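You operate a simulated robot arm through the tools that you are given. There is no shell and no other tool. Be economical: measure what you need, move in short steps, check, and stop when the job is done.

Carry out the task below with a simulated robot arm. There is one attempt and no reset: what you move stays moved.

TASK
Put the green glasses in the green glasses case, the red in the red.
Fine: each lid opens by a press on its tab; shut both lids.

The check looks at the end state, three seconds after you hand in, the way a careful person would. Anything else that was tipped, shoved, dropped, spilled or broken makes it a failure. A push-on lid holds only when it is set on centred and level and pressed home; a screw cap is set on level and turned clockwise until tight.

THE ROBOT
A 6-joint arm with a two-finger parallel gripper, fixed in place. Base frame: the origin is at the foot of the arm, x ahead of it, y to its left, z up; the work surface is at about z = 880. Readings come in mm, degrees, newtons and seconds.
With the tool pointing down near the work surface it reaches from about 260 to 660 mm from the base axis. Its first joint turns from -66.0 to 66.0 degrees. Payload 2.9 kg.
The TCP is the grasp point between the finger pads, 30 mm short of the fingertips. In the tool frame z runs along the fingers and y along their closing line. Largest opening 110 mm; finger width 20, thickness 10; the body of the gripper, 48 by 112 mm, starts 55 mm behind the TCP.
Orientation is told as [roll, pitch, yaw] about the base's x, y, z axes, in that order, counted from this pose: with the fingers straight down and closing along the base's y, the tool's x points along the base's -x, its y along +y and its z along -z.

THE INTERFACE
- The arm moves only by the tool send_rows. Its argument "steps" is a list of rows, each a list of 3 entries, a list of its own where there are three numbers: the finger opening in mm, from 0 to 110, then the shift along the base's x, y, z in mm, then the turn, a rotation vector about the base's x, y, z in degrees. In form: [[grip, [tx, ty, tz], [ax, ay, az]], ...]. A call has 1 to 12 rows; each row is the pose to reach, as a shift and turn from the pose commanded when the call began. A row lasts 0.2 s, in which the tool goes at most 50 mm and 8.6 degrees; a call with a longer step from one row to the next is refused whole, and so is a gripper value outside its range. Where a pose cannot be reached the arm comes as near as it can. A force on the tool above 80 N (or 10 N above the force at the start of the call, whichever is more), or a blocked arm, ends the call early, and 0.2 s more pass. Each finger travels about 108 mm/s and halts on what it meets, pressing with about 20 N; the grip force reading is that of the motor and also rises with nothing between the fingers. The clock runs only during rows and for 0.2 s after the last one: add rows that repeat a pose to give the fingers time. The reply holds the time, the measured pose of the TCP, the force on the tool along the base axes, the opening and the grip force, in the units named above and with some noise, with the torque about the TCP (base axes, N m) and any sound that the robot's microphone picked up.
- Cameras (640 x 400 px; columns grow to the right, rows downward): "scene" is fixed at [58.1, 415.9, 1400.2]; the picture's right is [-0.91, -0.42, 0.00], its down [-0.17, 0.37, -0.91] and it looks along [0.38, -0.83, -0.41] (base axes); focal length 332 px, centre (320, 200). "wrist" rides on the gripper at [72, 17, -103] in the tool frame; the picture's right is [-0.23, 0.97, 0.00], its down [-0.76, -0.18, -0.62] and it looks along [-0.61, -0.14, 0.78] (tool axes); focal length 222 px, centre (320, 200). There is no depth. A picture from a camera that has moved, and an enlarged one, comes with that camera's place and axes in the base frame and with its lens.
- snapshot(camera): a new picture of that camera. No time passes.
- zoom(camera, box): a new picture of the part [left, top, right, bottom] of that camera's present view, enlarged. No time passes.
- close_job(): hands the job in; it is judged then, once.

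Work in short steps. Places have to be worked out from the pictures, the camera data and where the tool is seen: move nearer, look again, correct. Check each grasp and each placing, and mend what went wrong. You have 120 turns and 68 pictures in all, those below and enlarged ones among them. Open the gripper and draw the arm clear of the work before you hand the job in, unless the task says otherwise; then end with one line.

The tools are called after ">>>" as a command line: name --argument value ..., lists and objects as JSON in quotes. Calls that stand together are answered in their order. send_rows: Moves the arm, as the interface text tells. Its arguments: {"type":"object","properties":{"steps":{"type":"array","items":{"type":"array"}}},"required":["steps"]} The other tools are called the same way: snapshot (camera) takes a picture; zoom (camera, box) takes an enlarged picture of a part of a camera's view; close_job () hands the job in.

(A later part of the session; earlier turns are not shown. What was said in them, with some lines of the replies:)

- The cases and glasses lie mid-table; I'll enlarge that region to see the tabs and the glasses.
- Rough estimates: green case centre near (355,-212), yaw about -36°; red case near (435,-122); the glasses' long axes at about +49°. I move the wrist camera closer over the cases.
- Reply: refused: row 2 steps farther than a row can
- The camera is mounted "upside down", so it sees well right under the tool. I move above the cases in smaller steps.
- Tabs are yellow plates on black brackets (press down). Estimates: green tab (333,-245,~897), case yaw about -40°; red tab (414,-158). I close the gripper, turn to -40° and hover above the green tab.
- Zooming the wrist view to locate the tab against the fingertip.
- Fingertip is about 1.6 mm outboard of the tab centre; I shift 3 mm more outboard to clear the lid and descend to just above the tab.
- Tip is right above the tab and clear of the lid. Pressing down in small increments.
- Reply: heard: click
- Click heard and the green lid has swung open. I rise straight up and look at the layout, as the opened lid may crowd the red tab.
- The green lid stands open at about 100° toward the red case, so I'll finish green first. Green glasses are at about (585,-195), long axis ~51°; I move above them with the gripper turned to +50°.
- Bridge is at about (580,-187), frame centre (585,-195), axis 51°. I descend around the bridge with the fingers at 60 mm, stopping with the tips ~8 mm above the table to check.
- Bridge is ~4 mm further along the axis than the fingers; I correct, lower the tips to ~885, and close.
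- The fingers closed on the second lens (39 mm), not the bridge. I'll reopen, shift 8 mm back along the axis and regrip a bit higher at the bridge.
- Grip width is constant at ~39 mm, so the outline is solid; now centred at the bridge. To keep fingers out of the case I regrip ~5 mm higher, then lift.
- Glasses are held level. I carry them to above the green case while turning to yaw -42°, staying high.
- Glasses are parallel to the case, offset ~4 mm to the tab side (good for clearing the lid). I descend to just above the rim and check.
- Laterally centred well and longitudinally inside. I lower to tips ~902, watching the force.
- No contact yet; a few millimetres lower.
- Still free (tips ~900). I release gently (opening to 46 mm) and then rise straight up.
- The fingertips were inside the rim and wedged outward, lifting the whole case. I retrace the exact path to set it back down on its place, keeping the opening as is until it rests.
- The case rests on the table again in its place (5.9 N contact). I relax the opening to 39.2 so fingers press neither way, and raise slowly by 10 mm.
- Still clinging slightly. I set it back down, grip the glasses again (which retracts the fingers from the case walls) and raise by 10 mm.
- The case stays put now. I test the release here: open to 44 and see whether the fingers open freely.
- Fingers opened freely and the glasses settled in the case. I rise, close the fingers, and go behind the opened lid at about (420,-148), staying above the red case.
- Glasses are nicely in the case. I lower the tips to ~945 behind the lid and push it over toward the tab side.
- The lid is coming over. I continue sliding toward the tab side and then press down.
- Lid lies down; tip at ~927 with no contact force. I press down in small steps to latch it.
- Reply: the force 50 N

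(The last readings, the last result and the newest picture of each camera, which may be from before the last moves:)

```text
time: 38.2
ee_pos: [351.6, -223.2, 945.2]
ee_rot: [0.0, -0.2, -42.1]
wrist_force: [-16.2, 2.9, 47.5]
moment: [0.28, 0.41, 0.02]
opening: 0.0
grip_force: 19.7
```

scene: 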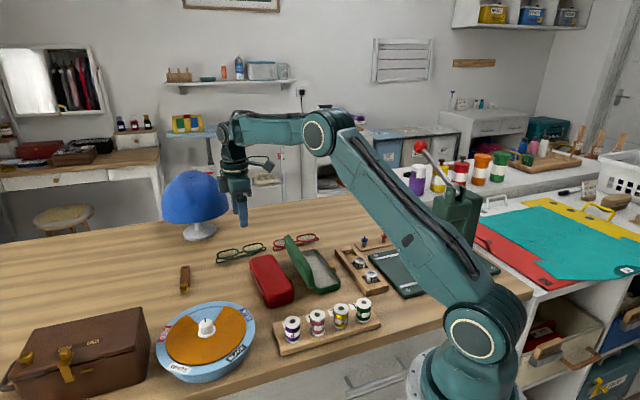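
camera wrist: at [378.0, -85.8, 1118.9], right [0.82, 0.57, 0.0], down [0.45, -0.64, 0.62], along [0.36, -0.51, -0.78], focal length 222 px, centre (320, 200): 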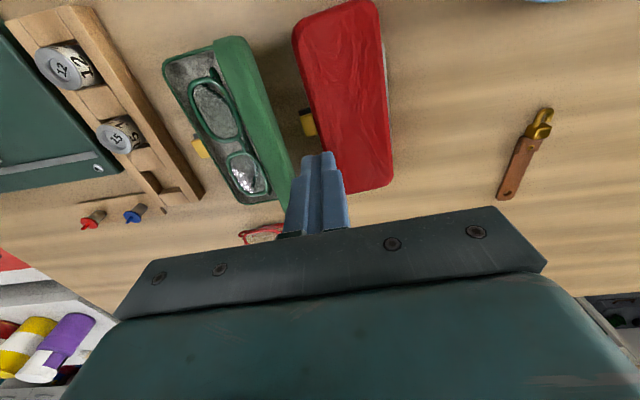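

47 N and no click heard; I look closely at the seam.

>>> zoom --camera "scene" --box '[280, 235, 350, 300]'

>>> zoom --camera "wrist" --box '[240, 40, 440, 205]'

```text
6.15 times, centred on (315, 268) of scene
camera zoom: at [57.1, 416.3, 1400.1], right [-0.91, -0.42, 0.0], down [-0.17, 0.37, -0.91], along [0.38, -0.83, -0.41], focal length 2042 px, centre (351, -215)
```

zoom: 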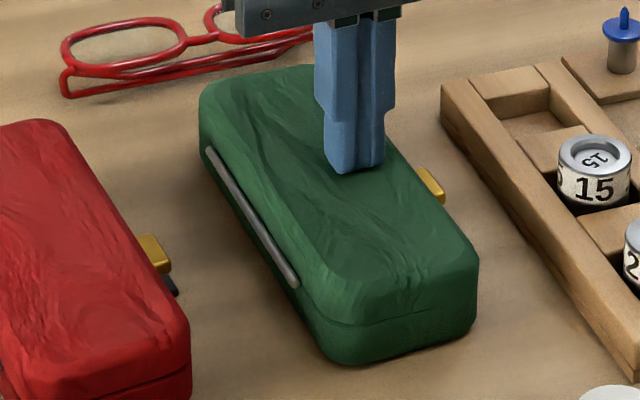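

```text
2.42 times, centred on (340, 122) of wrist
camera zoom: at [310.3, -161.4, 1049.1], right [0.82, 0.57, 0.0], down [0.44, -0.64, 0.63], along [0.36, -0.51, -0.78], focal length 538 px, centre (272, 388)
```

zoom: 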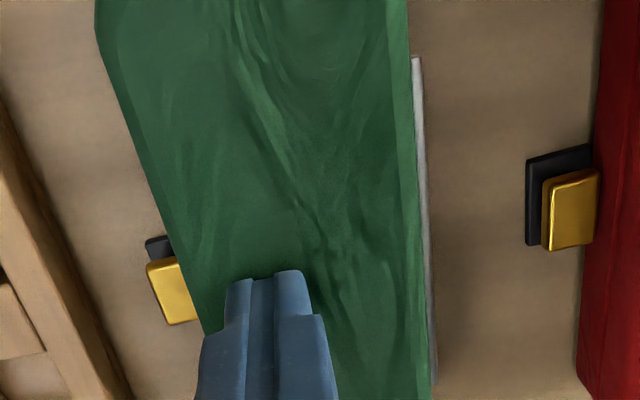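

The seam looks shut. I lift off and see whether the lid stays down.

>>> send_rows --steps '[[0, [0, 0, 10], [0, 0, 0]], [0, [0, 0, 30], [0, 0, 0]], [0, [0, 0, 30], [0, 0, 0]]]'

>>> zoom --camera "scene" --box '[280, 235, 350, 300]'

```text
time: 39.0
ee_pos: [352.7, -222.7, 973.1]
ee_rot: [0.0, 0.0, -42.0]
wrist_force: [0.5, 0.3, -0.5]
moment: [-0.01, -0.01, -0.01]
opening: 0.1
grip_force: 20.2
```

```text
6.15 times, centred on (315, 268) of scene
camera zoom: at [58.1, 415.9, 1400.2], right [-0.91, -0.42, 0.0], down [-0.17, 0.37, -0.91], along [0.38, -0.83, -0.41], focal length 2042 px, centre (351, -215)
```

zoom: 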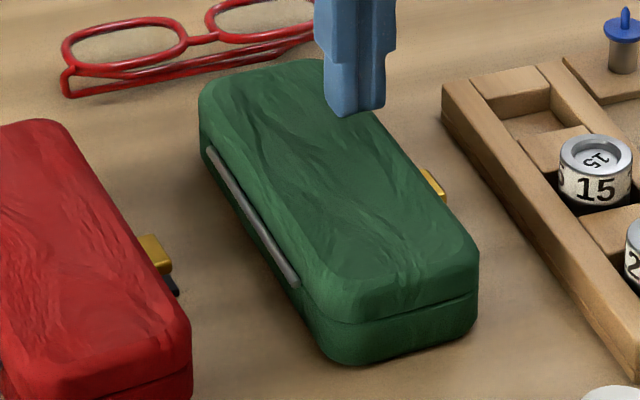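

Unclear whether it is latched; I press again closer to the tab edge, more firmly.

>>> send_rows --steps '[[0, [-7, -6, -12], [0, 0, 0]], [0, [-7, -6, -22], [0, 0, 0]], [0, [-7, -6, -26], [0, 0, 0]], [0, [-7, -6, -28], [0, 0, 0]], [0, [-7, -6, -29], [0, 0, 0]], [0, [-7, -6, -30], [0, 0, 0]], [0, [-7, -6, -31], [0, 0, 0]], [0, [-7, -6, -32], [0, 0, 0]], [0, [-7, -6, -33], [0, 0, 0]]]'

```text
time: 41.0
ee_pos: [345.4, -229.6, 944.2]
ee_rot: [0.1, -0.6, -42.1]
wrist_force: [-19.8, -4.5, 62.4]
moment: [0.18, 0.52, -0.06]
opening: 0.0
grip_force: 20.0
```

No click. I lift off and take the same framing as the first close-up to compare the lid height with the original shut state.

>>> send_rows --steps '[[0, [0, 0, 10], [0, 0, 0]], [0, [0, 0, 45], [0, 0, 0]], [0, [0, 0, 90], [0, 0, 0]], [0, [0, 0, 120], [0, 0, 0]]]'

>>> zoom --camera "scene" --box '[200, 220, 400, 345]'

>>> zoom --camera "wrist" --box '[200, 0, 400, 150]'

```text
time: 42.0
ee_pos: [346.4, -229.0, 1059.7]
ee_rot: [-0.1, 0.1, -41.9]
wrist_force: [-0.2, 0.3, 0.3]
moment: [-0.01, -0.03, -0.02]
opening: 0.0
grip_force: 19.6
```

```text
3.20 times, centred on (300, 282) of scene
camera zoom: at [58.1, 415.9, 1400.2], right [-0.91, -0.42, 0.0], down [-0.17, 0.37, -0.91], along [0.38, -0.83, -0.41], focal length 1062 px, centre (384, -64)
```

zoom: 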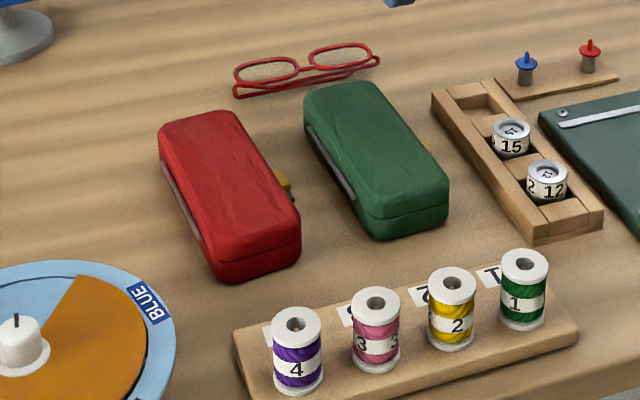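

```text
2.67 times, centred on (300, 75) of wrist
camera zoom: at [303.6, -167.3, 1163.6], right [0.82, 0.57, 0.0], down [0.45, -0.64, 0.62], along [0.36, -0.51, -0.78], focal length 592 px, centre (373, 533)
```

zoom: 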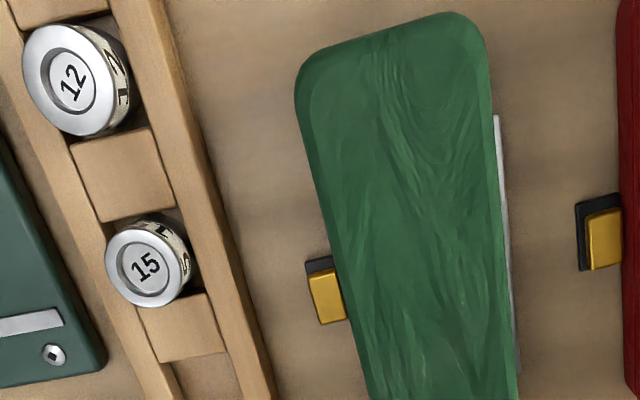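

>>> zoom --camera "scene" --box '[300, 265, 350, 300]'

```text
11.43 times, centred on (325, 282) of scene
camera zoom: at [58.1, 415.9, 1400.2], right [-0.91, -0.42, 0.0], down [-0.17, 0.37, -0.91], along [0.38, -0.83, -0.41], focal length 3792 px, centre (263, -743)
```

zoom: 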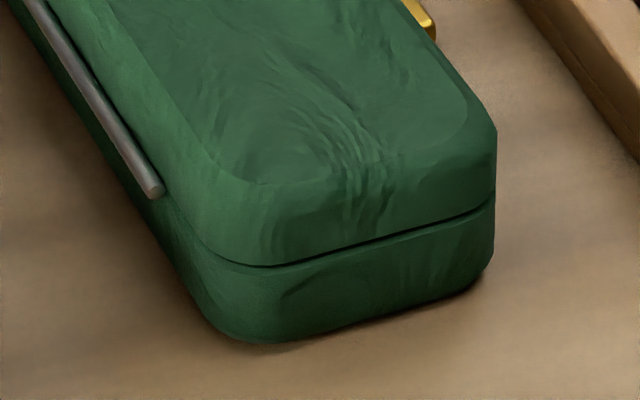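

A ~2 mm gap remains at the tab side, so it's not latched. I press again right at the tab-side edge, mid-length, up to ~75 N.

>>> send_rows --steps '[[0, [-1, -2, -40], [0, 0, 0]], [0, [-1, -2, -80], [0, 0, 0]], [0, [-1, -2, -106], [0, 0, 0]], [0, [-1, -2, -112], [0, 0, 0]], [0, [-1, -2, -115], [0, 0, 0]], [0, [-1, -2, -117], [0, 0, 0]], [0, [-1, -2, -118.5], [0, 0, 0]], [0, [-1, -2, -120], [0, 0, 0]]]'

>>> zoom --camera "scene" --box '[300, 255, 356, 300]'

```text
time: 43.8
ee_pos: [345.7, -231.3, 944.1]
ee_rot: [0.0, -0.4, -42.1]
wrist_force: [-14.5, 1.6, 57.0]
moment: [0.33, 0.34, 0.02]
opening: 0.0
grip_force: 19.4
```

```text
8.89 times, centred on (328, 278) of scene
camera zoom: at [57.1, 416.3, 1400.1], right [-0.91, -0.42, 0.0], down [-0.17, 0.37, -0.91], along [0.38, -0.83, -0.41], focal length 2949 px, centre (249, -489)
```

zoom: 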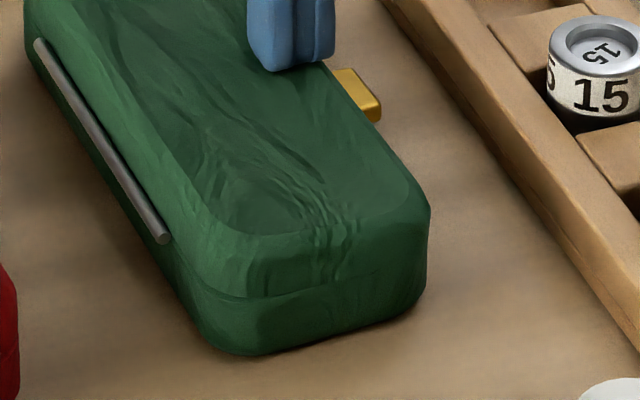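

The seam closes fully under the press. I lift slowly and look whether it holds now.

>>> send_rows --steps '[[0, [0, 0, 3], [0, 0, 0]], [0, [0, 0, 8], [0, 0, 0]], [0, [0, 0, 30], [0, 0, 0]], [0, [0, 0, 30], [0, 0, 0]]]'

>>> zoom --camera "scene" --box '[300, 255, 356, 300]'

```text
time: 44.8
ee_pos: [342.8, -231.2, 969.9]
ee_rot: [0.0, 0.1, -42.1]
wrist_force: [-0.3, 0.0, -0.7]
moment: [0.01, -0.01, 0.0]
opening: 0.2
grip_force: 20.3
```

```text
8.89 times, centred on (328, 278) of scene
camera zoom: at [58.1, 415.9, 1400.2], right [-0.91, -0.42, 0.0], down [-0.17, 0.37, -0.91], along [0.38, -0.83, -0.41], focal length 2949 px, centre (249, -489)
```

zoom: 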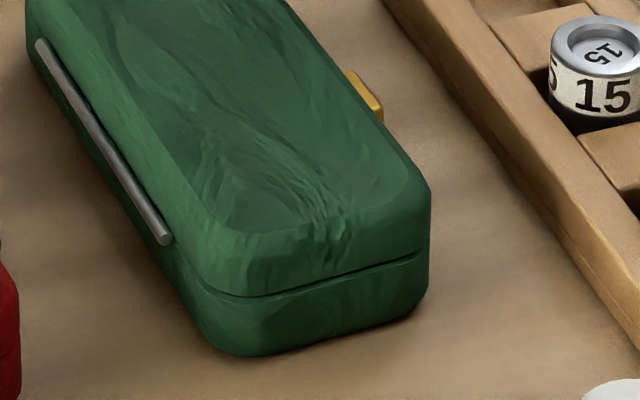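

The gap returns, so the latch has not caught. I press once more with more force, up to near the 80 N limit, listening for a click.

>>> send_rows --steps '[[0, [2, 0, -20], [0, 0, 0]], [0, [2, 0, -26], [0, 0, 0]], [0, [2, 0, -29], [0, 0, 0]], [0, [2, 0, -31], [0, 0, 0]], [0, [2, 0, -32], [0, 0, 0]], [0, [2, 0, -33], [0, 0, 0]], [0, [2, 0, -34], [0, 0, 0]], [0, [2, 0, -35], [0, 0, 0]]]'

```text
time: 46.3
ee_pos: [349.9, -232.3, 947.9]
ee_rot: [0.3, -1.2, -42.0]
wrist_force: [-9.3, 7.1, 92.3]
moment: [0.27, 0.27, 0.22]
opening: 0.4
grip_force: 19.0
stopped in row 7: the force on the tool passed its limit at 81 N (the readings are from after the stop); the commanded pose is now the measured one
```

Still no click even at 81 N, so something – probably the glasses – blocks the last bit. I back off and press the tab again to reopen the lid for inspection.

>>> send_rows --steps '[[0, [0, 0, 15], [0, 0, 0]], [0, [-5, -5, 35], [-0.3, 1.2, 0]], [0, [-21, -18, 35], [-0.3, 1.2, 0]], [0, [-21, -18, 5], [-0.3, 1.2, 0]], [0, [-21, -18, -16], [-0.3, 1.2, 0]], [0, [-21, -18, -20], [-0.3, 1.2, 0]], [0, [-21, -18, -23], [-0.3, 1.2, 0]], [0, [-21, -18, -25], [-0.3, 1.2, 0]], [0, [-21, -18, -27], [-0.3, 1.2, 0]]]'

>>> snapshot --camera "wrist"

```text
time: 48.3
ee_pos: [325.7, -250.1, 917.8]
ee_rot: [-1.1, 0.2, -42.2]
wrist_force: [-13.5, 8.8, 54.6]
moment: [0.4, 0.3, 0.09]
opening: 0.0
grip_force: 20.2
heard: click
```

```text
18 pictures are left
camera wrist: at [285.5, -187.4, 1020.3], right [0.82, 0.57, -0.02], down [0.45, -0.64, 0.62], along [0.34, -0.52, -0.78], focal length 222 px, centre (320, 200)
```

wrist: 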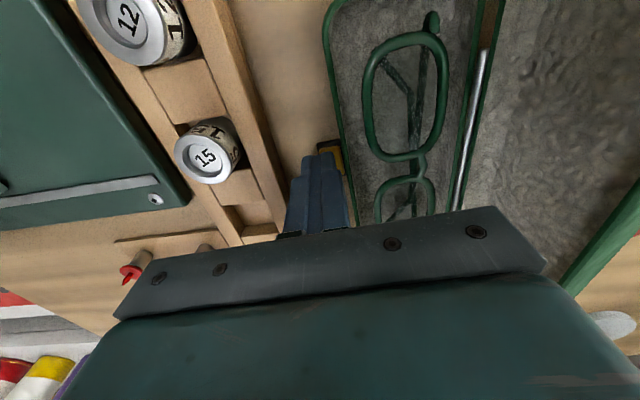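

It clicked and reopened. I lift off, go behind the lid again, and look at how the glasses sit.

>>> send_rows --steps '[[0, [0, 0, 20], [0.5, 0, 0.2]], [0, [3, 0, 60], [1, 0, 0.2]], [0, [3, 0, 105], [1, 0, 0.2]], [0, [30, 30, 120], [1, 0, 0.2]], [0, [60, 62, 120], [1, 0, 0.2]], [0, [93, 102, 110], [1, 0, 0.2]], [0, [93, 102, 80], [1, 0, 0.2]], [0, [93, 102, 60], [1, 0, 0.2]]]'

>>> zoom --camera "scene" --box '[275, 230, 355, 300]'

```text
refused: row 6 steps farther than a row can; nothing moved
```

```text
5.71 times, centred on (315, 265) of scene
camera zoom: at [57.2, 416.5, 1400.1], right [-0.91, -0.42, 0.0], down [-0.17, 0.37, -0.91], along [0.38, -0.83, -0.41], focal length 1896 px, centre (349, -171)
```

zoom: 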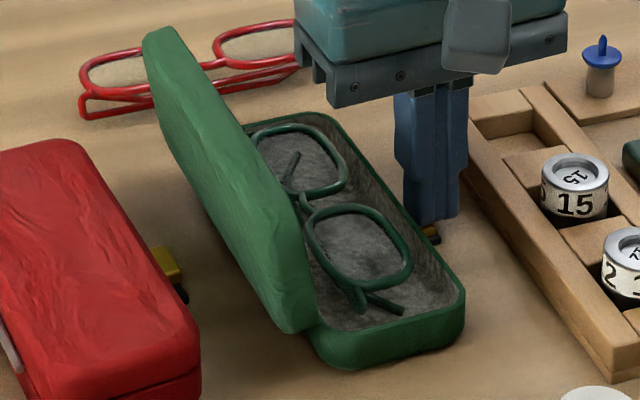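

Glasses sit flat and within the rim. I now go behind the lid, push it to ~45° and retract, to learn whether the lid has an opening spring (i.e. whether it had actually been latched).

>>> send_rows --steps '[[0, [0, 0, 20], [0.5, 0, 0.2]], [0, [3, 0, 60], [1, 0, 0.2]], [0, [3, 0, 105], [1, 0, 0.2]], [0, [25, 25, 120], [1, 0, 0.2]], [0, [45, 50, 120], [1, 0, 0.2]], [0, [70, 76, 115], [1, 0, 0.2]], [0, [93, 102, 110], [1, 0, 0.2]], [0, [93, 102, 80], [1, 0, 0.2]], [0, [93, 102, 60], [1, 0, 0.2]], [0, [93, 102, 58], [1, 0, 0.2]]]'

>>> send_rows --steps '[[0, [-6.7, -7.4, 0], [0, 0, 0]], [0, [-13.4, -14.9, 0], [0, 0, 0]], [0, [-20.1, -22.3, 0], [0, 0, 0]], [0, [-26.8, -29.7, 1], [0, 0, 0]], [0, [-33.5, -37.2, 2], [0, 0, 0]], [0, [-33.5, -37.2, 2], [0, 0, 0]]]'

>>> send_rows --steps '[[0, [12, 13.4, 0], [0, 0, 0]], [0, [24, 26, 0], [0, 0, 0]], [0, [33, 37, 0], [0, 0, 0]], [0, [33, 37, 0], [0, 0, 0]]]'

>>> zoom --camera "scene" --box '[275, 230, 355, 300]'

```text
time: 50.5
ee_pos: [418.5, -146.8, 972.3]
ee_rot: [-0.4, 1.0, -41.9]
wrist_force: [-0.2, 0.1, 0.0]
moment: [0.0, 0.01, -0.01]
opening: 0.2
grip_force: 20.5
```

```text
time: 51.9
ee_pos: [385.1, -185.1, 975.7]
ee_rot: [-0.3, 1.0, -42.0]
wrist_force: [-0.1, -0.3, 0.6]
moment: [0.0, 0.02, 0.01]
opening: 0.0
grip_force: 19.7
```

```text
time: 52.9
ee_pos: [418.7, -148.4, 975.4]
ee_rot: [-0.2, 1.0, -42.0]
wrist_force: [0.3, 0.0, 0.3]
moment: [0.01, 0.02, 0.03]
opening: 0.0
grip_force: 20.2
```

```text
5.71 times, centred on (315, 265) of scene
camera zoom: at [58.1, 415.9, 1400.2], right [-0.91, -0.42, 0.0], down [-0.17, 0.37, -0.91], along [0.38, -0.83, -0.41], focal length 1896 px, centre (349, -171)
```

zoom: 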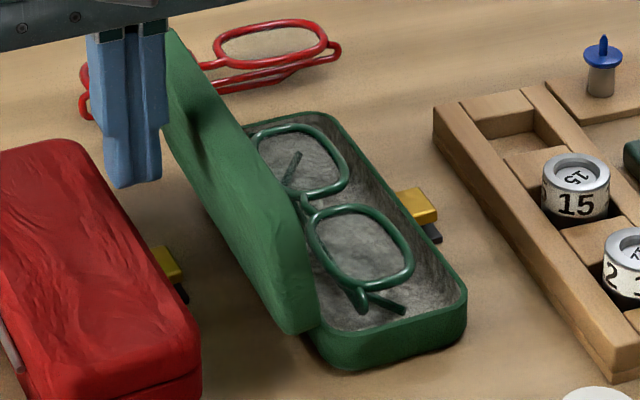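

The lid sprang back open, so there is an opening spring – meaning the lid had been latched before (the small seam is latch play, as on the red case). I close it again the same way.

>>> send_rows --steps '[[0, [-12, -13.4, 0], [0, 0, 0]], [0, [-24, -27, 0], [0, 0, 0]], [0, [-33, -37, 2], [0, 0, 0]], [0, [-40, -44.6, 2], [0, 0, 0]], [0, [-47, -52, 1], [0, 0, 0]], [0, [-54, -60, -2], [0, 0, 0]], [0, [-60, -67, -6], [0, 0, 0]], [0, [-66, -73, -11], [0, 0, 0]], [0, [-68, -75, -17], [0, 0, 0]], [0, [-68, -75, -22], [0, 0, 0]], [0, [-68, -75, -26], [0, 0, 0]], [0, [-68, -75, -29], [0, 0, 0]]]'

>>> send_rows --steps '[[0, [0, 0, -1], [0, 0, 0]], [0, [0, 0, -2], [0, 0, 0]], [0, [0, 0, -3], [0, 0, 0]], [0, [0, 0, -4], [0, 0, 0]]]'

```text
time: 55.5
ee_pos: [350.5, -223.9, 947.7]
ee_rot: [-0.3, 1.0, -42.0]
wrist_force: [-6.9, 0.1, 21.2]
moment: [-0.08, 0.08, -0.01]
opening: 0.0
grip_force: 20.3
```

```text
time: 56.5
ee_pos: [349.6, -224.1, 945.9]
ee_rot: [-0.3, 0.7, -42.0]
wrist_force: [-17.8, -2.4, 56.8]
moment: [-0.01, 0.24, -0.13]
opening: 0.2
grip_force: 20.3
```

56 N pressed. I lift clear and check that it stays shut.

>>> send_rows --steps '[[0, [0, 0, 10], [0, 0, 0]], [0, [0, 0, 50], [0, 0, 0]], [0, [15, 15, 80], [0, -0.8, 0]], [0, [40, 45, 80], [0, -0.8, 0]], [0, [62, 68, 60], [0, -0.8, 0]], [0, [62, 68, 40], [0, -0.8, 0]], [0, [62, 68, 40], [0, -0.8, 0]]]'

>>> snapshot --camera "wrist"

>>> zoom --camera "scene" --box '[245, 230, 355, 315]'

```text
time: 58.1
ee_pos: [412.5, -156.0, 981.4]
ee_rot: [0.2, 0.4, -42.0]
wrist_force: [0.6, -0.2, 0.1]
moment: [0.02, 0.0, -0.01]
opening: 0.0
grip_force: 20.3
```

```text
15 pictures are left
camera wrist: at [369.9, -95.1, 1085.0], right [0.82, 0.57, 0.0], down [0.45, -0.65, 0.62], along [0.36, -0.5, -0.79], focal length 222 px, centre (320, 200)
```

wrist: 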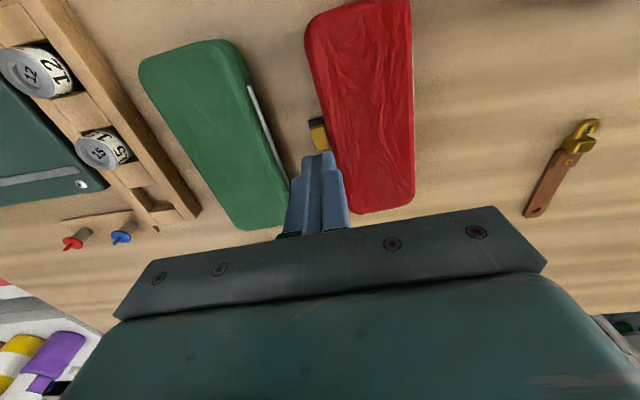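

```text
4.71 times, centred on (300, 272) of scene
camera zoom: at [58.1, 415.9, 1400.2], right [-0.91, -0.42, 0.0], down [-0.17, 0.37, -0.91], along [0.38, -0.83, -0.41], focal length 1561 px, centre (414, -141)
```

zoom: 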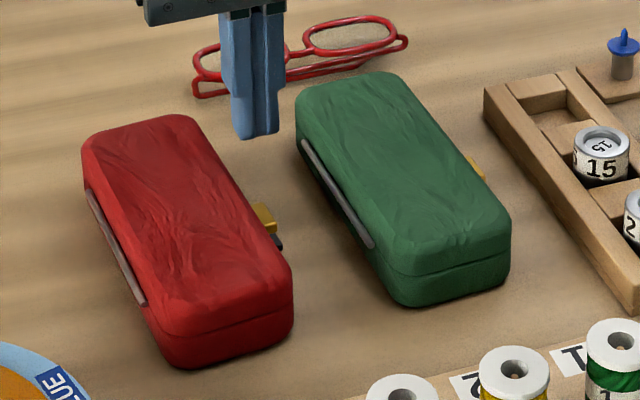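

Green holds shut. Now the red tab at about (411,-156): I shift slightly outboard and press it.

>>> send_rows --steps '[[0, [-3.5, -2.5, -20], [0, 0, 0]], [0, [-3.5, -2.5, -40], [0, 0, 0]], [0, [-3.5, -2.5, -50], [0, 0, 0]], [0, [-3.5, -2.5, -54], [0, 0, 0]], [0, [-3.5, -2.5, -57], [0, 0, 0]], [0, [-3.5, -2.5, -60], [0, 0, 0]]]'

```text
time: 59.5
ee_pos: [409.5, -158.2, 924.5]
ee_rot: [0.3, 0.2, -41.9]
wrist_force: [-12.1, 3.9, 36.1]
moment: [0.07, 0.15, 0.02]
opening: 0.0
grip_force: 19.8
```

36 N with no click; I check what the tip touches.

>>> zoom --camera "wrist" --box '[240, 80, 440, 205]'

```text
3.20 times, centred on (340, 142) of wrist
camera zoom: at [366.9, -97.5, 1028.2], right [0.82, 0.57, 0.0], down [0.45, -0.64, 0.62], along [0.36, -0.51, -0.79], focal length 711 px, centre (256, 384)
```

zoom: 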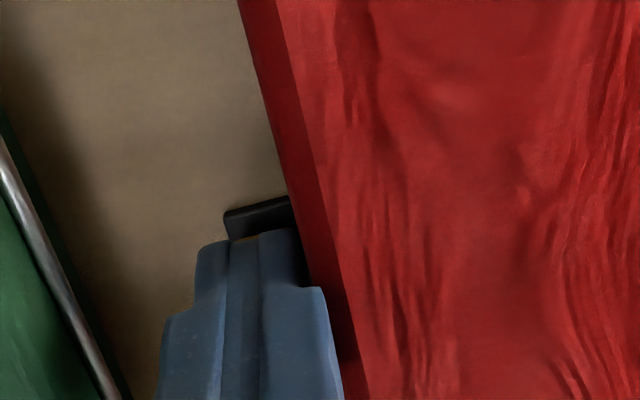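

The tip covers the tab but sits close against the lid wall; I lift, move 2.5 mm outboard, and press again.

>>> send_rows --steps '[[0, [0, 0, 10], [0, 0, 0]], [0, [-1.8, -1.8, 10], [0, 0, 0]], [0, [-1.8, -1.8, 3], [0, 0, 0]], [0, [-1.8, -1.8, 0], [0, 0, 0]], [0, [-1.8, -1.8, -2], [0, 0, 0]], [0, [-1.8, -1.8, -4], [0, 0, 0]]]'

```text
time: 60.9
ee_pos: [406.7, -159.9, 918.6]
ee_rot: [0.4, 0.2, -41.9]
wrist_force: [-8.0, 2.3, 26.0]
moment: [-0.04, 0.12, 0.04]
opening: 0.1
grip_force: 19.8
heard: click
```

Red lid clicked open. Before loading it, I'll close the empty red lid once as a reference for how a proper latch looks/sounds: first go up and behind its lid.

>>> send_rows --steps '[[0, [-1, -1, 30], [0, 0, 0]], [0, [-1, -1, 75], [0, 0, 0]], [0, [0, 0, 115], [0, 0, 0]], [0, [30, 33, 115], [0, 0, 0]], [0, [60, 66, 115], [0, 0, 0]], [0, [91, 100, 105], [0, 0, 0]], [0, [91, 100, 75], [0, 0, 0]], [0, [91, 100, 57], [0, 0, 0]], [0, [91, 100, 57], [0, 0, 0]]]'

>>> send_rows --steps '[[0, [-12, -13.4, 0], [0, 0, 0]], [0, [-24, -27, 0], [0, 0, 0]], [0, [-33, -37, 2], [0, 0, 0]], [0, [-40, -44.6, 2], [0, 0, 0]], [0, [-47, -52, 1], [0, 0, 0]], [0, [-54, -60, -2], [0, 0, 0]], [0, [-60, -67, -6], [0, 0, 0]], [0, [-66, -73, -11], [0, 0, 0]], [0, [-68, -75, -17], [0, 0, 0]], [0, [-68, -75, -22], [0, 0, 0]], [0, [-68, -75, -26], [0, 0, 0]], [0, [-68, -75, -29], [0, 0, 0]]]'

```text
time: 62.9
ee_pos: [498.6, -57.6, 974.4]
ee_rot: [0.1, 0.5, -41.9]
wrist_force: [-0.8, 0.0, 0.4]
moment: [0.0, -0.02, 0.01]
opening: 0.2
grip_force: 20.0
```

```text
time: 65.5
ee_pos: [429.9, -134.3, 948.1]
ee_rot: [0.3, 0.3, -41.9]
wrist_force: [-7.7, -1.8, 19.3]
moment: [-0.06, 0.15, 0.09]
opening: 0.0
grip_force: 20.2
```

>>> send_rows --steps '[[0, [0, 0, -1], [0, 0, 0]], [0, [0, 0, -2], [0, 0, 0]], [0, [0, 0, -3], [0, 0, 0]], [0, [0, 0, -4], [0, 0, 0]]]'

>>> send_rows --steps '[[0, [0, 0, 8], [0, 0, 0]], [0, [0, 0, 40], [0, 0, 0]], [0, [0, 0, 80], [0, 0, 0]], [0, [0, 0, 80], [0, 0, 0]]]'

>>> zoom --camera "scene" --box '[245, 230, 355, 315]'

```text
time: 66.5
ee_pos: [429.3, -135.1, 946.0]
ee_rot: [0.4, 0.1, -41.9]
wrist_force: [-19.9, -5.0, 54.9]
moment: [0.04, 0.46, 0.01]
opening: 0.0
grip_force: 19.6
```

```text
time: 67.5
ee_pos: [429.6, -134.3, 1022.7]
ee_rot: [0.2, 0.4, -41.8]
wrist_force: [-0.5, 0.7, 0.2]
moment: [-0.03, 0.0, -0.01]
opening: 0.0
grip_force: 20.2
```

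```text
4.71 times, centred on (300, 272) of scene
camera zoom: at [58.1, 415.9, 1400.2], right [-0.91, -0.42, 0.0], down [-0.17, 0.37, -0.91], along [0.38, -0.83, -0.41], focal length 1561 px, centre (414, -141)
```

zoom: 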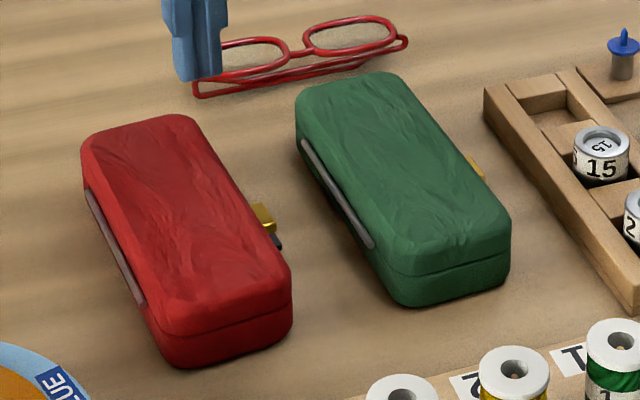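

The empty red lid behaves identically (same forces, same slight seam, no sound), so green is properly shut and not blocked. I reopen red with its tab.

>>> send_rows --steps '[[0, [-23, -25.5, -30], [0, 0, 0]], [0, [-23, -25.5, -70], [0, 0, 0]], [0, [-23, -25.5, -90], [0, 0, 0]], [0, [-23, -25.5, -96], [0, 0, 0]], [0, [-23, -25.5, -100], [0, 0, 0]], [0, [-23, -25.5, -103], [0, 0, 0]], [0, [-23, -25.5, -105], [0, 0, 0]]]'

```text
time: 69.1
ee_pos: [407.6, -159.0, 919.1]
ee_rot: [0.3, 0.2, -41.9]
wrist_force: [-10.2, 2.9, 33.0]
moment: [0.04, 0.19, 0.0]
opening: 0.1
grip_force: 19.4
heard: click
```

Red is open. I rise and move above the red glasses, estimated centre (471,-315), turning to yaw +50°.

>>> send_rows --steps '[[0, [-1, -1, 40], [0, 0, 0]], [0, [-1, -1, 85], [0, 0, 0]], [0, [0, -15, 115], [0, 0, 8]], [20, [8, -32, 115], [0, 0, 16]], [40, [16, -50, 115], [0, 0, 24]], [60, [24, -67, 115], [0, 0, 32]], [60, [32, -84, 115], [0, 0, 40]], [60, [40, -101, 115], [0, 0, 48]], [60, [48, -118, 115], [0, 0, 56]], [60, [56, -135, 115], [0, 0, 64]], [60, [63, -150, 115], [0, 0, 72]], [60, [63, -154, 110], [0, 0, 80]]]'

>>> send_rows --steps '[[60, [0, 0, 0], [0, 0, 6]], [60, [0, 0, 0], [0, 0, 12]], [60, [0, 0, 0], [0, 0, 12]]]'

>>> zoom --camera "wrist" --box '[180, 20, 440, 220]'

```text
time: 71.7
ee_pos: [470.3, -313.7, 1026.7]
ee_rot: [0.3, 0.3, 38.3]
wrist_force: [0.0, -0.2, -0.2]
moment: [0.0, -0.02, 0.04]
opening: 60.0
grip_force: 0.0
```

```text
time: 72.5
ee_pos: [470.0, -313.2, 1027.7]
ee_rot: [0.2, 0.5, 50.2]
wrist_force: [0.3, -0.7, 0.3]
moment: [-0.01, -0.01, -0.01]
opening: 60.1
grip_force: 0.1
```

```text
2.00 times, centred on (310, 120) of wrist
camera zoom: at [412.1, -358.1, 1130.9], right [-0.6, 0.8, 0.0], down [0.63, 0.47, 0.62], along [0.49, 0.37, -0.79], focal length 444 px, centre (340, 360)
```

zoom: 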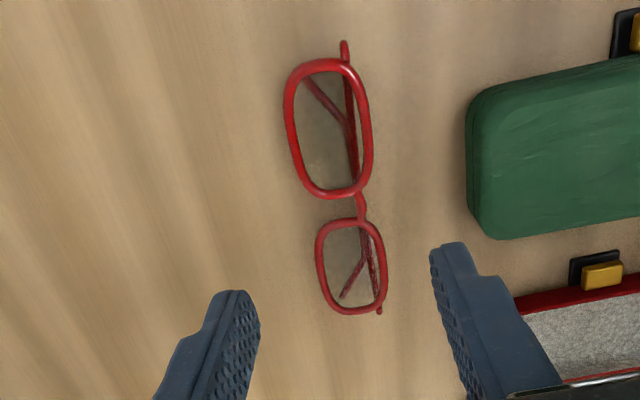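

Red glasses: bridge at about (468,-302), axis ≈46°. I turn to yaw 46°, centre at (473.5,-310.5), descend with tips to ~892, and close.

>>> send_rows --steps '[[60, [2, 1, -25], [0, 0, -4.2]], [60, [3.5, 2.7, -60], [0, 0, -4.2]], [60, [3.5, 2.7, -90], [0, 0, -4.2]], [60, [3.5, 2.7, -105.5], [0, 0, -4.2]], [60, [3.5, 2.7, -105.5], [0, 0, -4.2]], [45, [3.5, 2.7, -105.5], [0, 0, -4.2]], [30, [3.5, 2.7, -105.5], [0, 0, -4.2]], [20, [3.5, 2.7, -105.5], [0, 0, -4.2]], [20, [3.5, 2.7, -105.5], [0, 0, -4.2]]]'

>>> zoom --camera "wrist" --box '[200, 30, 440, 220]'

```text
time: 74.5
ee_pos: [473.8, -311.5, 922.5]
ee_rot: [0.2, 0.5, 45.8]
wrist_force: [0.2, -0.8, -0.4]
moment: [-0.02, 0.0, -0.02]
opening: 38.8
grip_force: 20.0
```

```text
2.11 times, centred on (320, 125) of wrist
camera zoom: at [412.4, -350.9, 1025.6], right [-0.54, 0.84, 0.0], down [0.66, 0.42, 0.62], along [0.52, 0.34, -0.79], focal length 468 px, centre (320, 358)
```

zoom: 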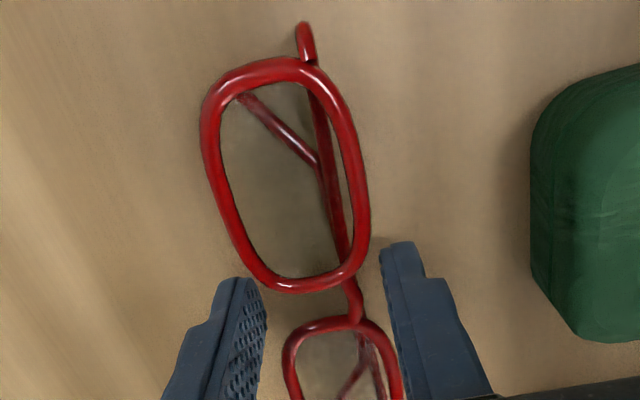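

Grip is centred at the bridge (38.8 mm). I lift and carry toward the red case, turning back to about -42.5°.

>>> send_rows --steps '[[20, [0, 0, 15], [0, 0, 0]], [20, [0, 0, 60], [0, 0, 0]], [20, [0, 0, 105], [0, 0, 0]], [20, [0, 5, 125], [0, 0, -5]], [20, [-4, 25, 125], [0, 0, -13]], [20, [-8, 45, 125], [0, 0, -21]], [20, [-12, 65, 125], [0, 0, -29]], [20, [-16, 85, 125], [0, 0, -37]], [20, [-20, 105, 125], [0, 0, -45]], [20, [-24, 125, 125], [0, 0, -53]], [20, [-28, 145, 125], [0, 0, -61]], [20, [-32, 165, 125], [0, 0, -69]]]'

>>> send_rows --steps '[[20, [0, 8, 0], [0, 0, -8]], [20, [-2.5, 19, 0], [0, 0, -16]], [20, [-2.5, 19, -10], [0, 0, -19.3]], [20, [-2.5, 19, -20], [0, 0, -19.3]], [20, [-2.5, 19, -20], [0, 0, -19.3]]]'

>>> snapshot --camera "wrist"

```text
time: 77.1
ee_pos: [442.4, -144.6, 1046.0]
ee_rot: [0.1, 0.4, -23.3]
wrist_force: [-0.1, 0.7, -0.1]
moment: [-0.01, 0.0, -0.01]
opening: 39.0
grip_force: 19.6
```

```text
time: 78.3
ee_pos: [439.3, -127.2, 1025.6]
ee_rot: [0.2, 0.4, -42.4]
wrist_force: [-0.1, -0.9, -0.3]
moment: [-0.02, 0.03, 0.0]
opening: 38.8
grip_force: 19.4
```

```text
9 pictures are left
camera wrist: at [397.9, -65.9, 1130.6], right [0.82, 0.57, 0.0], down [0.44, -0.65, 0.62], along [0.35, -0.51, -0.79], focal length 222 px, centre (320, 200)
```

wrist: 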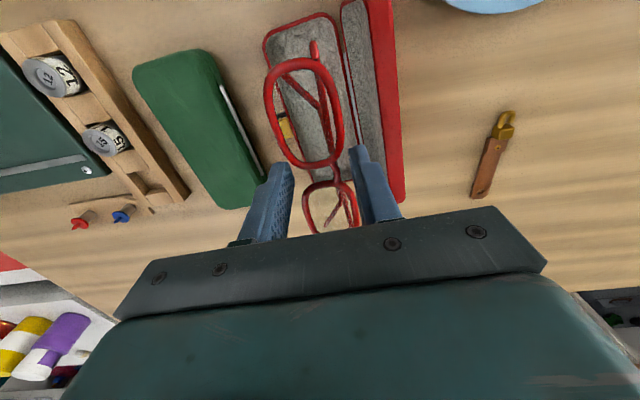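

Geometry matches the green placement; I correct +3 mm along the case and ~1.4° yaw, and descend to tips just above the rim (~906).

>>> send_rows --steps '[[20, [2.5, -1.7, -25], [0, 0, 1.4]], [20, [2.5, -1.7, -50], [0, 0, 1.4]], [20, [2.5, -1.7, -70], [0, 0, 1.4]], [20, [2.5, -1.7, -82], [0, 0, 1.4]], [20, [2.5, -1.7, -88.5], [0, 0, 1.4]], [20, [2.5, -1.7, -88.5], [0, 0, 1.4]]]'

>>> zoom --camera "wrist" --box '[200, 30, 440, 220]'

```text
time: 79.7
ee_pos: [442.2, -128.3, 937.8]
ee_rot: [0.1, 0.3, -40.9]
wrist_force: [0.2, -0.3, -0.9]
moment: [0.01, -0.01, 0.04]
opening: 38.8
grip_force: 19.8
```

```text
2.11 times, centred on (320, 125) of wrist
camera zoom: at [398.7, -68.6, 1041.9], right [0.81, 0.59, 0.0], down [0.46, -0.64, 0.62], along [0.36, -0.5, -0.79], focal length 468 px, centre (320, 358)
```

zoom: 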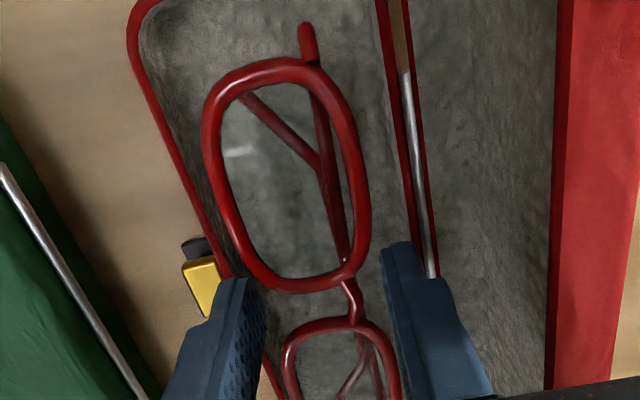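

Very similar to the successful green release view. I test opening to 44.

>>> send_rows --steps '[[42, [0, 0, 0], [0, 0, 0]], [44, [0, 0, 0], [0, 0, 0]], [44, [0, 0, 0], [0, 0, 0]]]'

```text
time: 80.5
ee_pos: [441.9, -128.9, 939.7]
ee_rot: [0.2, 0.4, -41.0]
wrist_force: [-0.3, -0.3, 0.0]
moment: [0.0, 0.03, -0.02]
opening: 43.9
grip_force: 0.1
```

Opened freely. I rise, close the fingers, go behind the red lid, and check the placement.

>>> send_rows --steps '[[44, [0, 0, 15], [0, 0, 0]], [44, [0, 0, 50], [0, 0, 0]], [44, [0, 0, 95], [0, 0, 0]], [20, [18, 22, 110], [0, 0, -1]], [0, [38, 46, 110], [0, 0, -1]], [0, [56.5, 71, 100], [0, 0, -1]], [0, [56.5, 71, 60], [0, 0, -1]], [0, [56.5, 71, 35], [0, 0, -1]], [0, [56.5, 71, 35], [0, 0, -1]]]'

>>> zoom --camera "scene" --box '[235, 220, 355, 310]'

```text
time: 82.5
ee_pos: [498.3, -58.7, 973.1]
ee_rot: [0.2, 0.4, -42.0]
wrist_force: [-0.2, -1.3, 0.2]
moment: [0.01, 0.02, 0.02]
opening: 0.0
grip_force: 19.8
```

```text
4.44 times, centred on (295, 265) of scene
camera zoom: at [58.1, 415.9, 1400.2], right [-0.91, -0.42, 0.0], down [-0.17, 0.37, -0.91], along [0.38, -0.83, -0.41], focal length 1475 px, centre (431, -89)
```

zoom: 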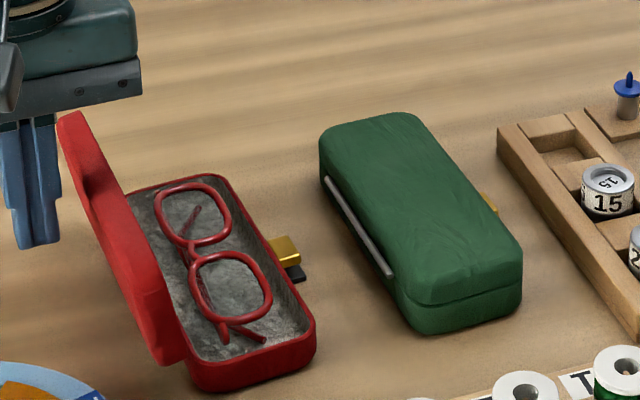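

Red glasses sit well inside. I push the lid over partway to nearly shut, then lift off, to see whether an unlatched lid stays or springs open.

>>> send_rows --steps '[[0, [-12, -13.4, 0], [0, 0, 0]], [0, [-24, -27, 0], [0, 0, 0]], [0, [-33, -37, 2], [0, 0, 0]], [0, [-40, -44.6, 2], [0, 0, 0]], [0, [-47, -52, 1], [0, 0, 0]], [0, [-54, -60, -2], [0, 0, 0]], [0, [-60, -67, -6], [0, 0, 0]], [0, [-66, -73, -11], [0, 0, 0]], [0, [-68, -75, -14], [0, 0, 0]], [0, [-68, -75, -14], [0, 0, 0]]]'

>>> zoom --camera "scene" --box '[235, 220, 355, 310]'

```text
time: 84.7
ee_pos: [430.6, -132.3, 958.4]
ee_rot: [0.2, 0.3, -42.0]
wrist_force: [0.8, -0.1, -0.3]
moment: [0.03, 0.03, 0.03]
opening: 0.0
grip_force: 19.7
```

```text
4.44 times, centred on (295, 265) of scene
camera zoom: at [58.1, 415.9, 1400.2], right [-0.91, -0.42, 0.0], down [-0.17, 0.37, -0.91], along [0.38, -0.83, -0.41], focal length 1475 px, centre (431, -89)
```

zoom: 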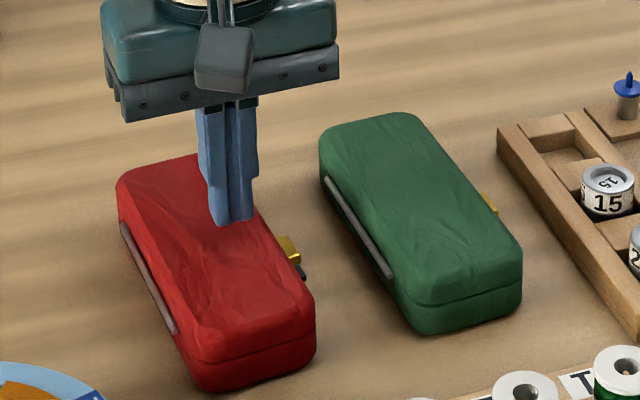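

>>> send_rows --steps '[[0, [0, 0, 20], [0, 0, 0]], [0, [0, 0, 50], [0, 0, 0]], [0, [0, 0, 60], [0, 0, 0]], [0, [0, 0, 60], [0, 0, 0]]]'

>>> zoom --camera "scene" --box '[235, 220, 355, 310]'

```text
time: 85.7
ee_pos: [430.1, -132.6, 1019.8]
ee_rot: [0.3, 0.4, -42.0]
wrist_force: [0.1, 0.3, 0.1]
moment: [0.0, -0.02, 0.0]
opening: 0.1
grip_force: 20.3
```

```text
4.44 times, centred on (295, 265) of scene
camera zoom: at [58.1, 415.9, 1400.2], right [-0.91, -0.42, 0.0], down [-0.17, 0.37, -0.91], along [0.38, -0.83, -0.41], focal length 1475 px, centre (431, -89)
```

zoom: 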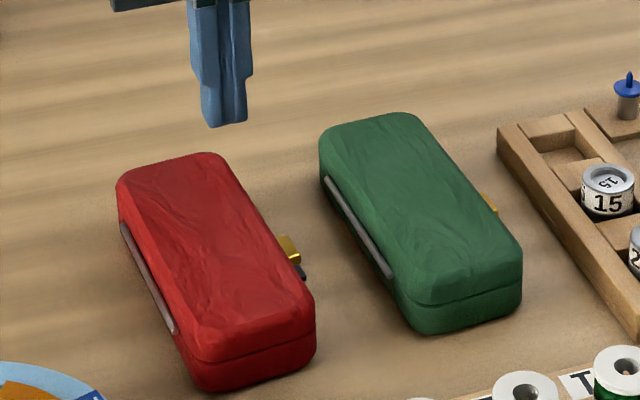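

The lid stays down by itself with a small seam. I now press it home firmly near the tab edge, listening for a latch.

>>> send_rows --steps '[[0, [-3, -4, -40], [0, 0, 0]], [0, [-3, -4, -68], [0, 0, 0]], [0, [-3, -4, -72], [0, 0, 0]], [0, [-3, -4, -74], [0, 0, 0]], [0, [-3, -4, -76], [0, 0, 0]], [0, [-3, -4, -77], [0, 0, 0]], [0, [-3, -4, -78], [0, 0, 0]], [0, [-3, -4, -79], [0, 0, 0]]]'

```text
time: 87.5
ee_pos: [427.2, -138.5, 944.7]
ee_rot: [0.4, 0.0, -42.1]
wrist_force: [-20.5, -5.3, 62.6]
moment: [0.14, 0.43, 0.02]
opening: 0.0
grip_force: 19.7
```

I lift clear and compare the seams of both cases closely.

>>> send_rows --steps '[[0, [0, 0, 10], [0, 0, 0]], [0, [0, 0, 50], [0, 0, 0]], [0, [0, 0, 95], [0, 0, 0]], [0, [0, 0, 120], [0, 0, 0]]]'

>>> zoom --camera "scene" --box '[262, 255, 346, 310]'

```text
time: 88.5
ee_pos: [427.4, -136.6, 1060.2]
ee_rot: [0.2, 0.5, -41.9]
wrist_force: [0.4, -0.1, -0.4]
moment: [-0.01, -0.02, 0.01]
opening: 0.1
grip_force: 20.4
```

```text
7.27 times, centred on (304, 282) of scene
camera zoom: at [58.1, 415.9, 1400.2], right [-0.91, -0.42, 0.0], down [-0.17, 0.37, -0.91], along [0.38, -0.83, -0.41], focal length 2413 px, centre (436, -400)
```

zoom: 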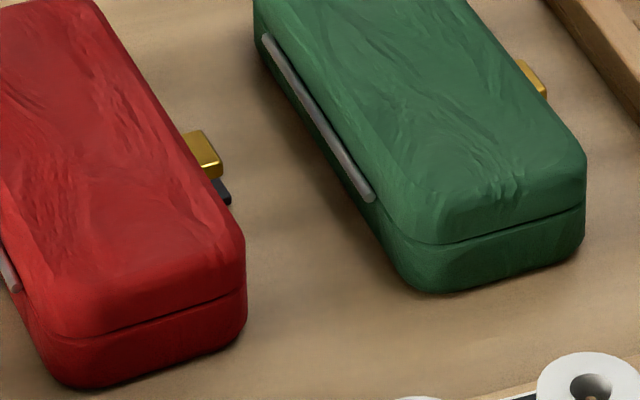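

Both lids show the same thin seam as the untouched cases had, and both hold. I open the gripper and draw the arm clear.

>>> send_rows --steps '[[20, [-20, -20, 30], [0, 0, 0]], [40, [-50, -50, 50], [0, 0, 0]], [70, [-80, -80, 60], [0, 0, 0]], [100, [-110, -110, 60], [0, 0, 0]], [110, [-140, -140, 60], [0, 0, 0]], [110, [-140, -140, 60], [0, 0, 0]]]'

>>> snapshot --camera "scene"

```text
time: 89.9
ee_pos: [287.2, -275.4, 1119.9]
ee_rot: [0.2, 0.4, -42.0]
wrist_force: [0.3, 0.2, 0.3]
moment: [0.01, -0.02, 0.01]
opening: 110.1
grip_force: 0.0
```

```text
3 pictures are left
```

scene: 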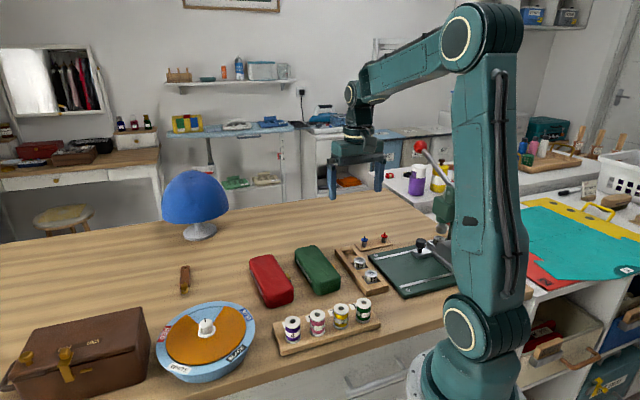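

Both cases are shut in place, everything else is untouched, and the arm is clear; I hand in.

>>> close_job

```text
The job is handed in.
```

The green glasses are in the green case and the red in the red, with both lids down and staying down. I heard no latch click when closing them, and each shows a thin seam. The green case was lifted briefly while I released the glasses and was set back in its place.
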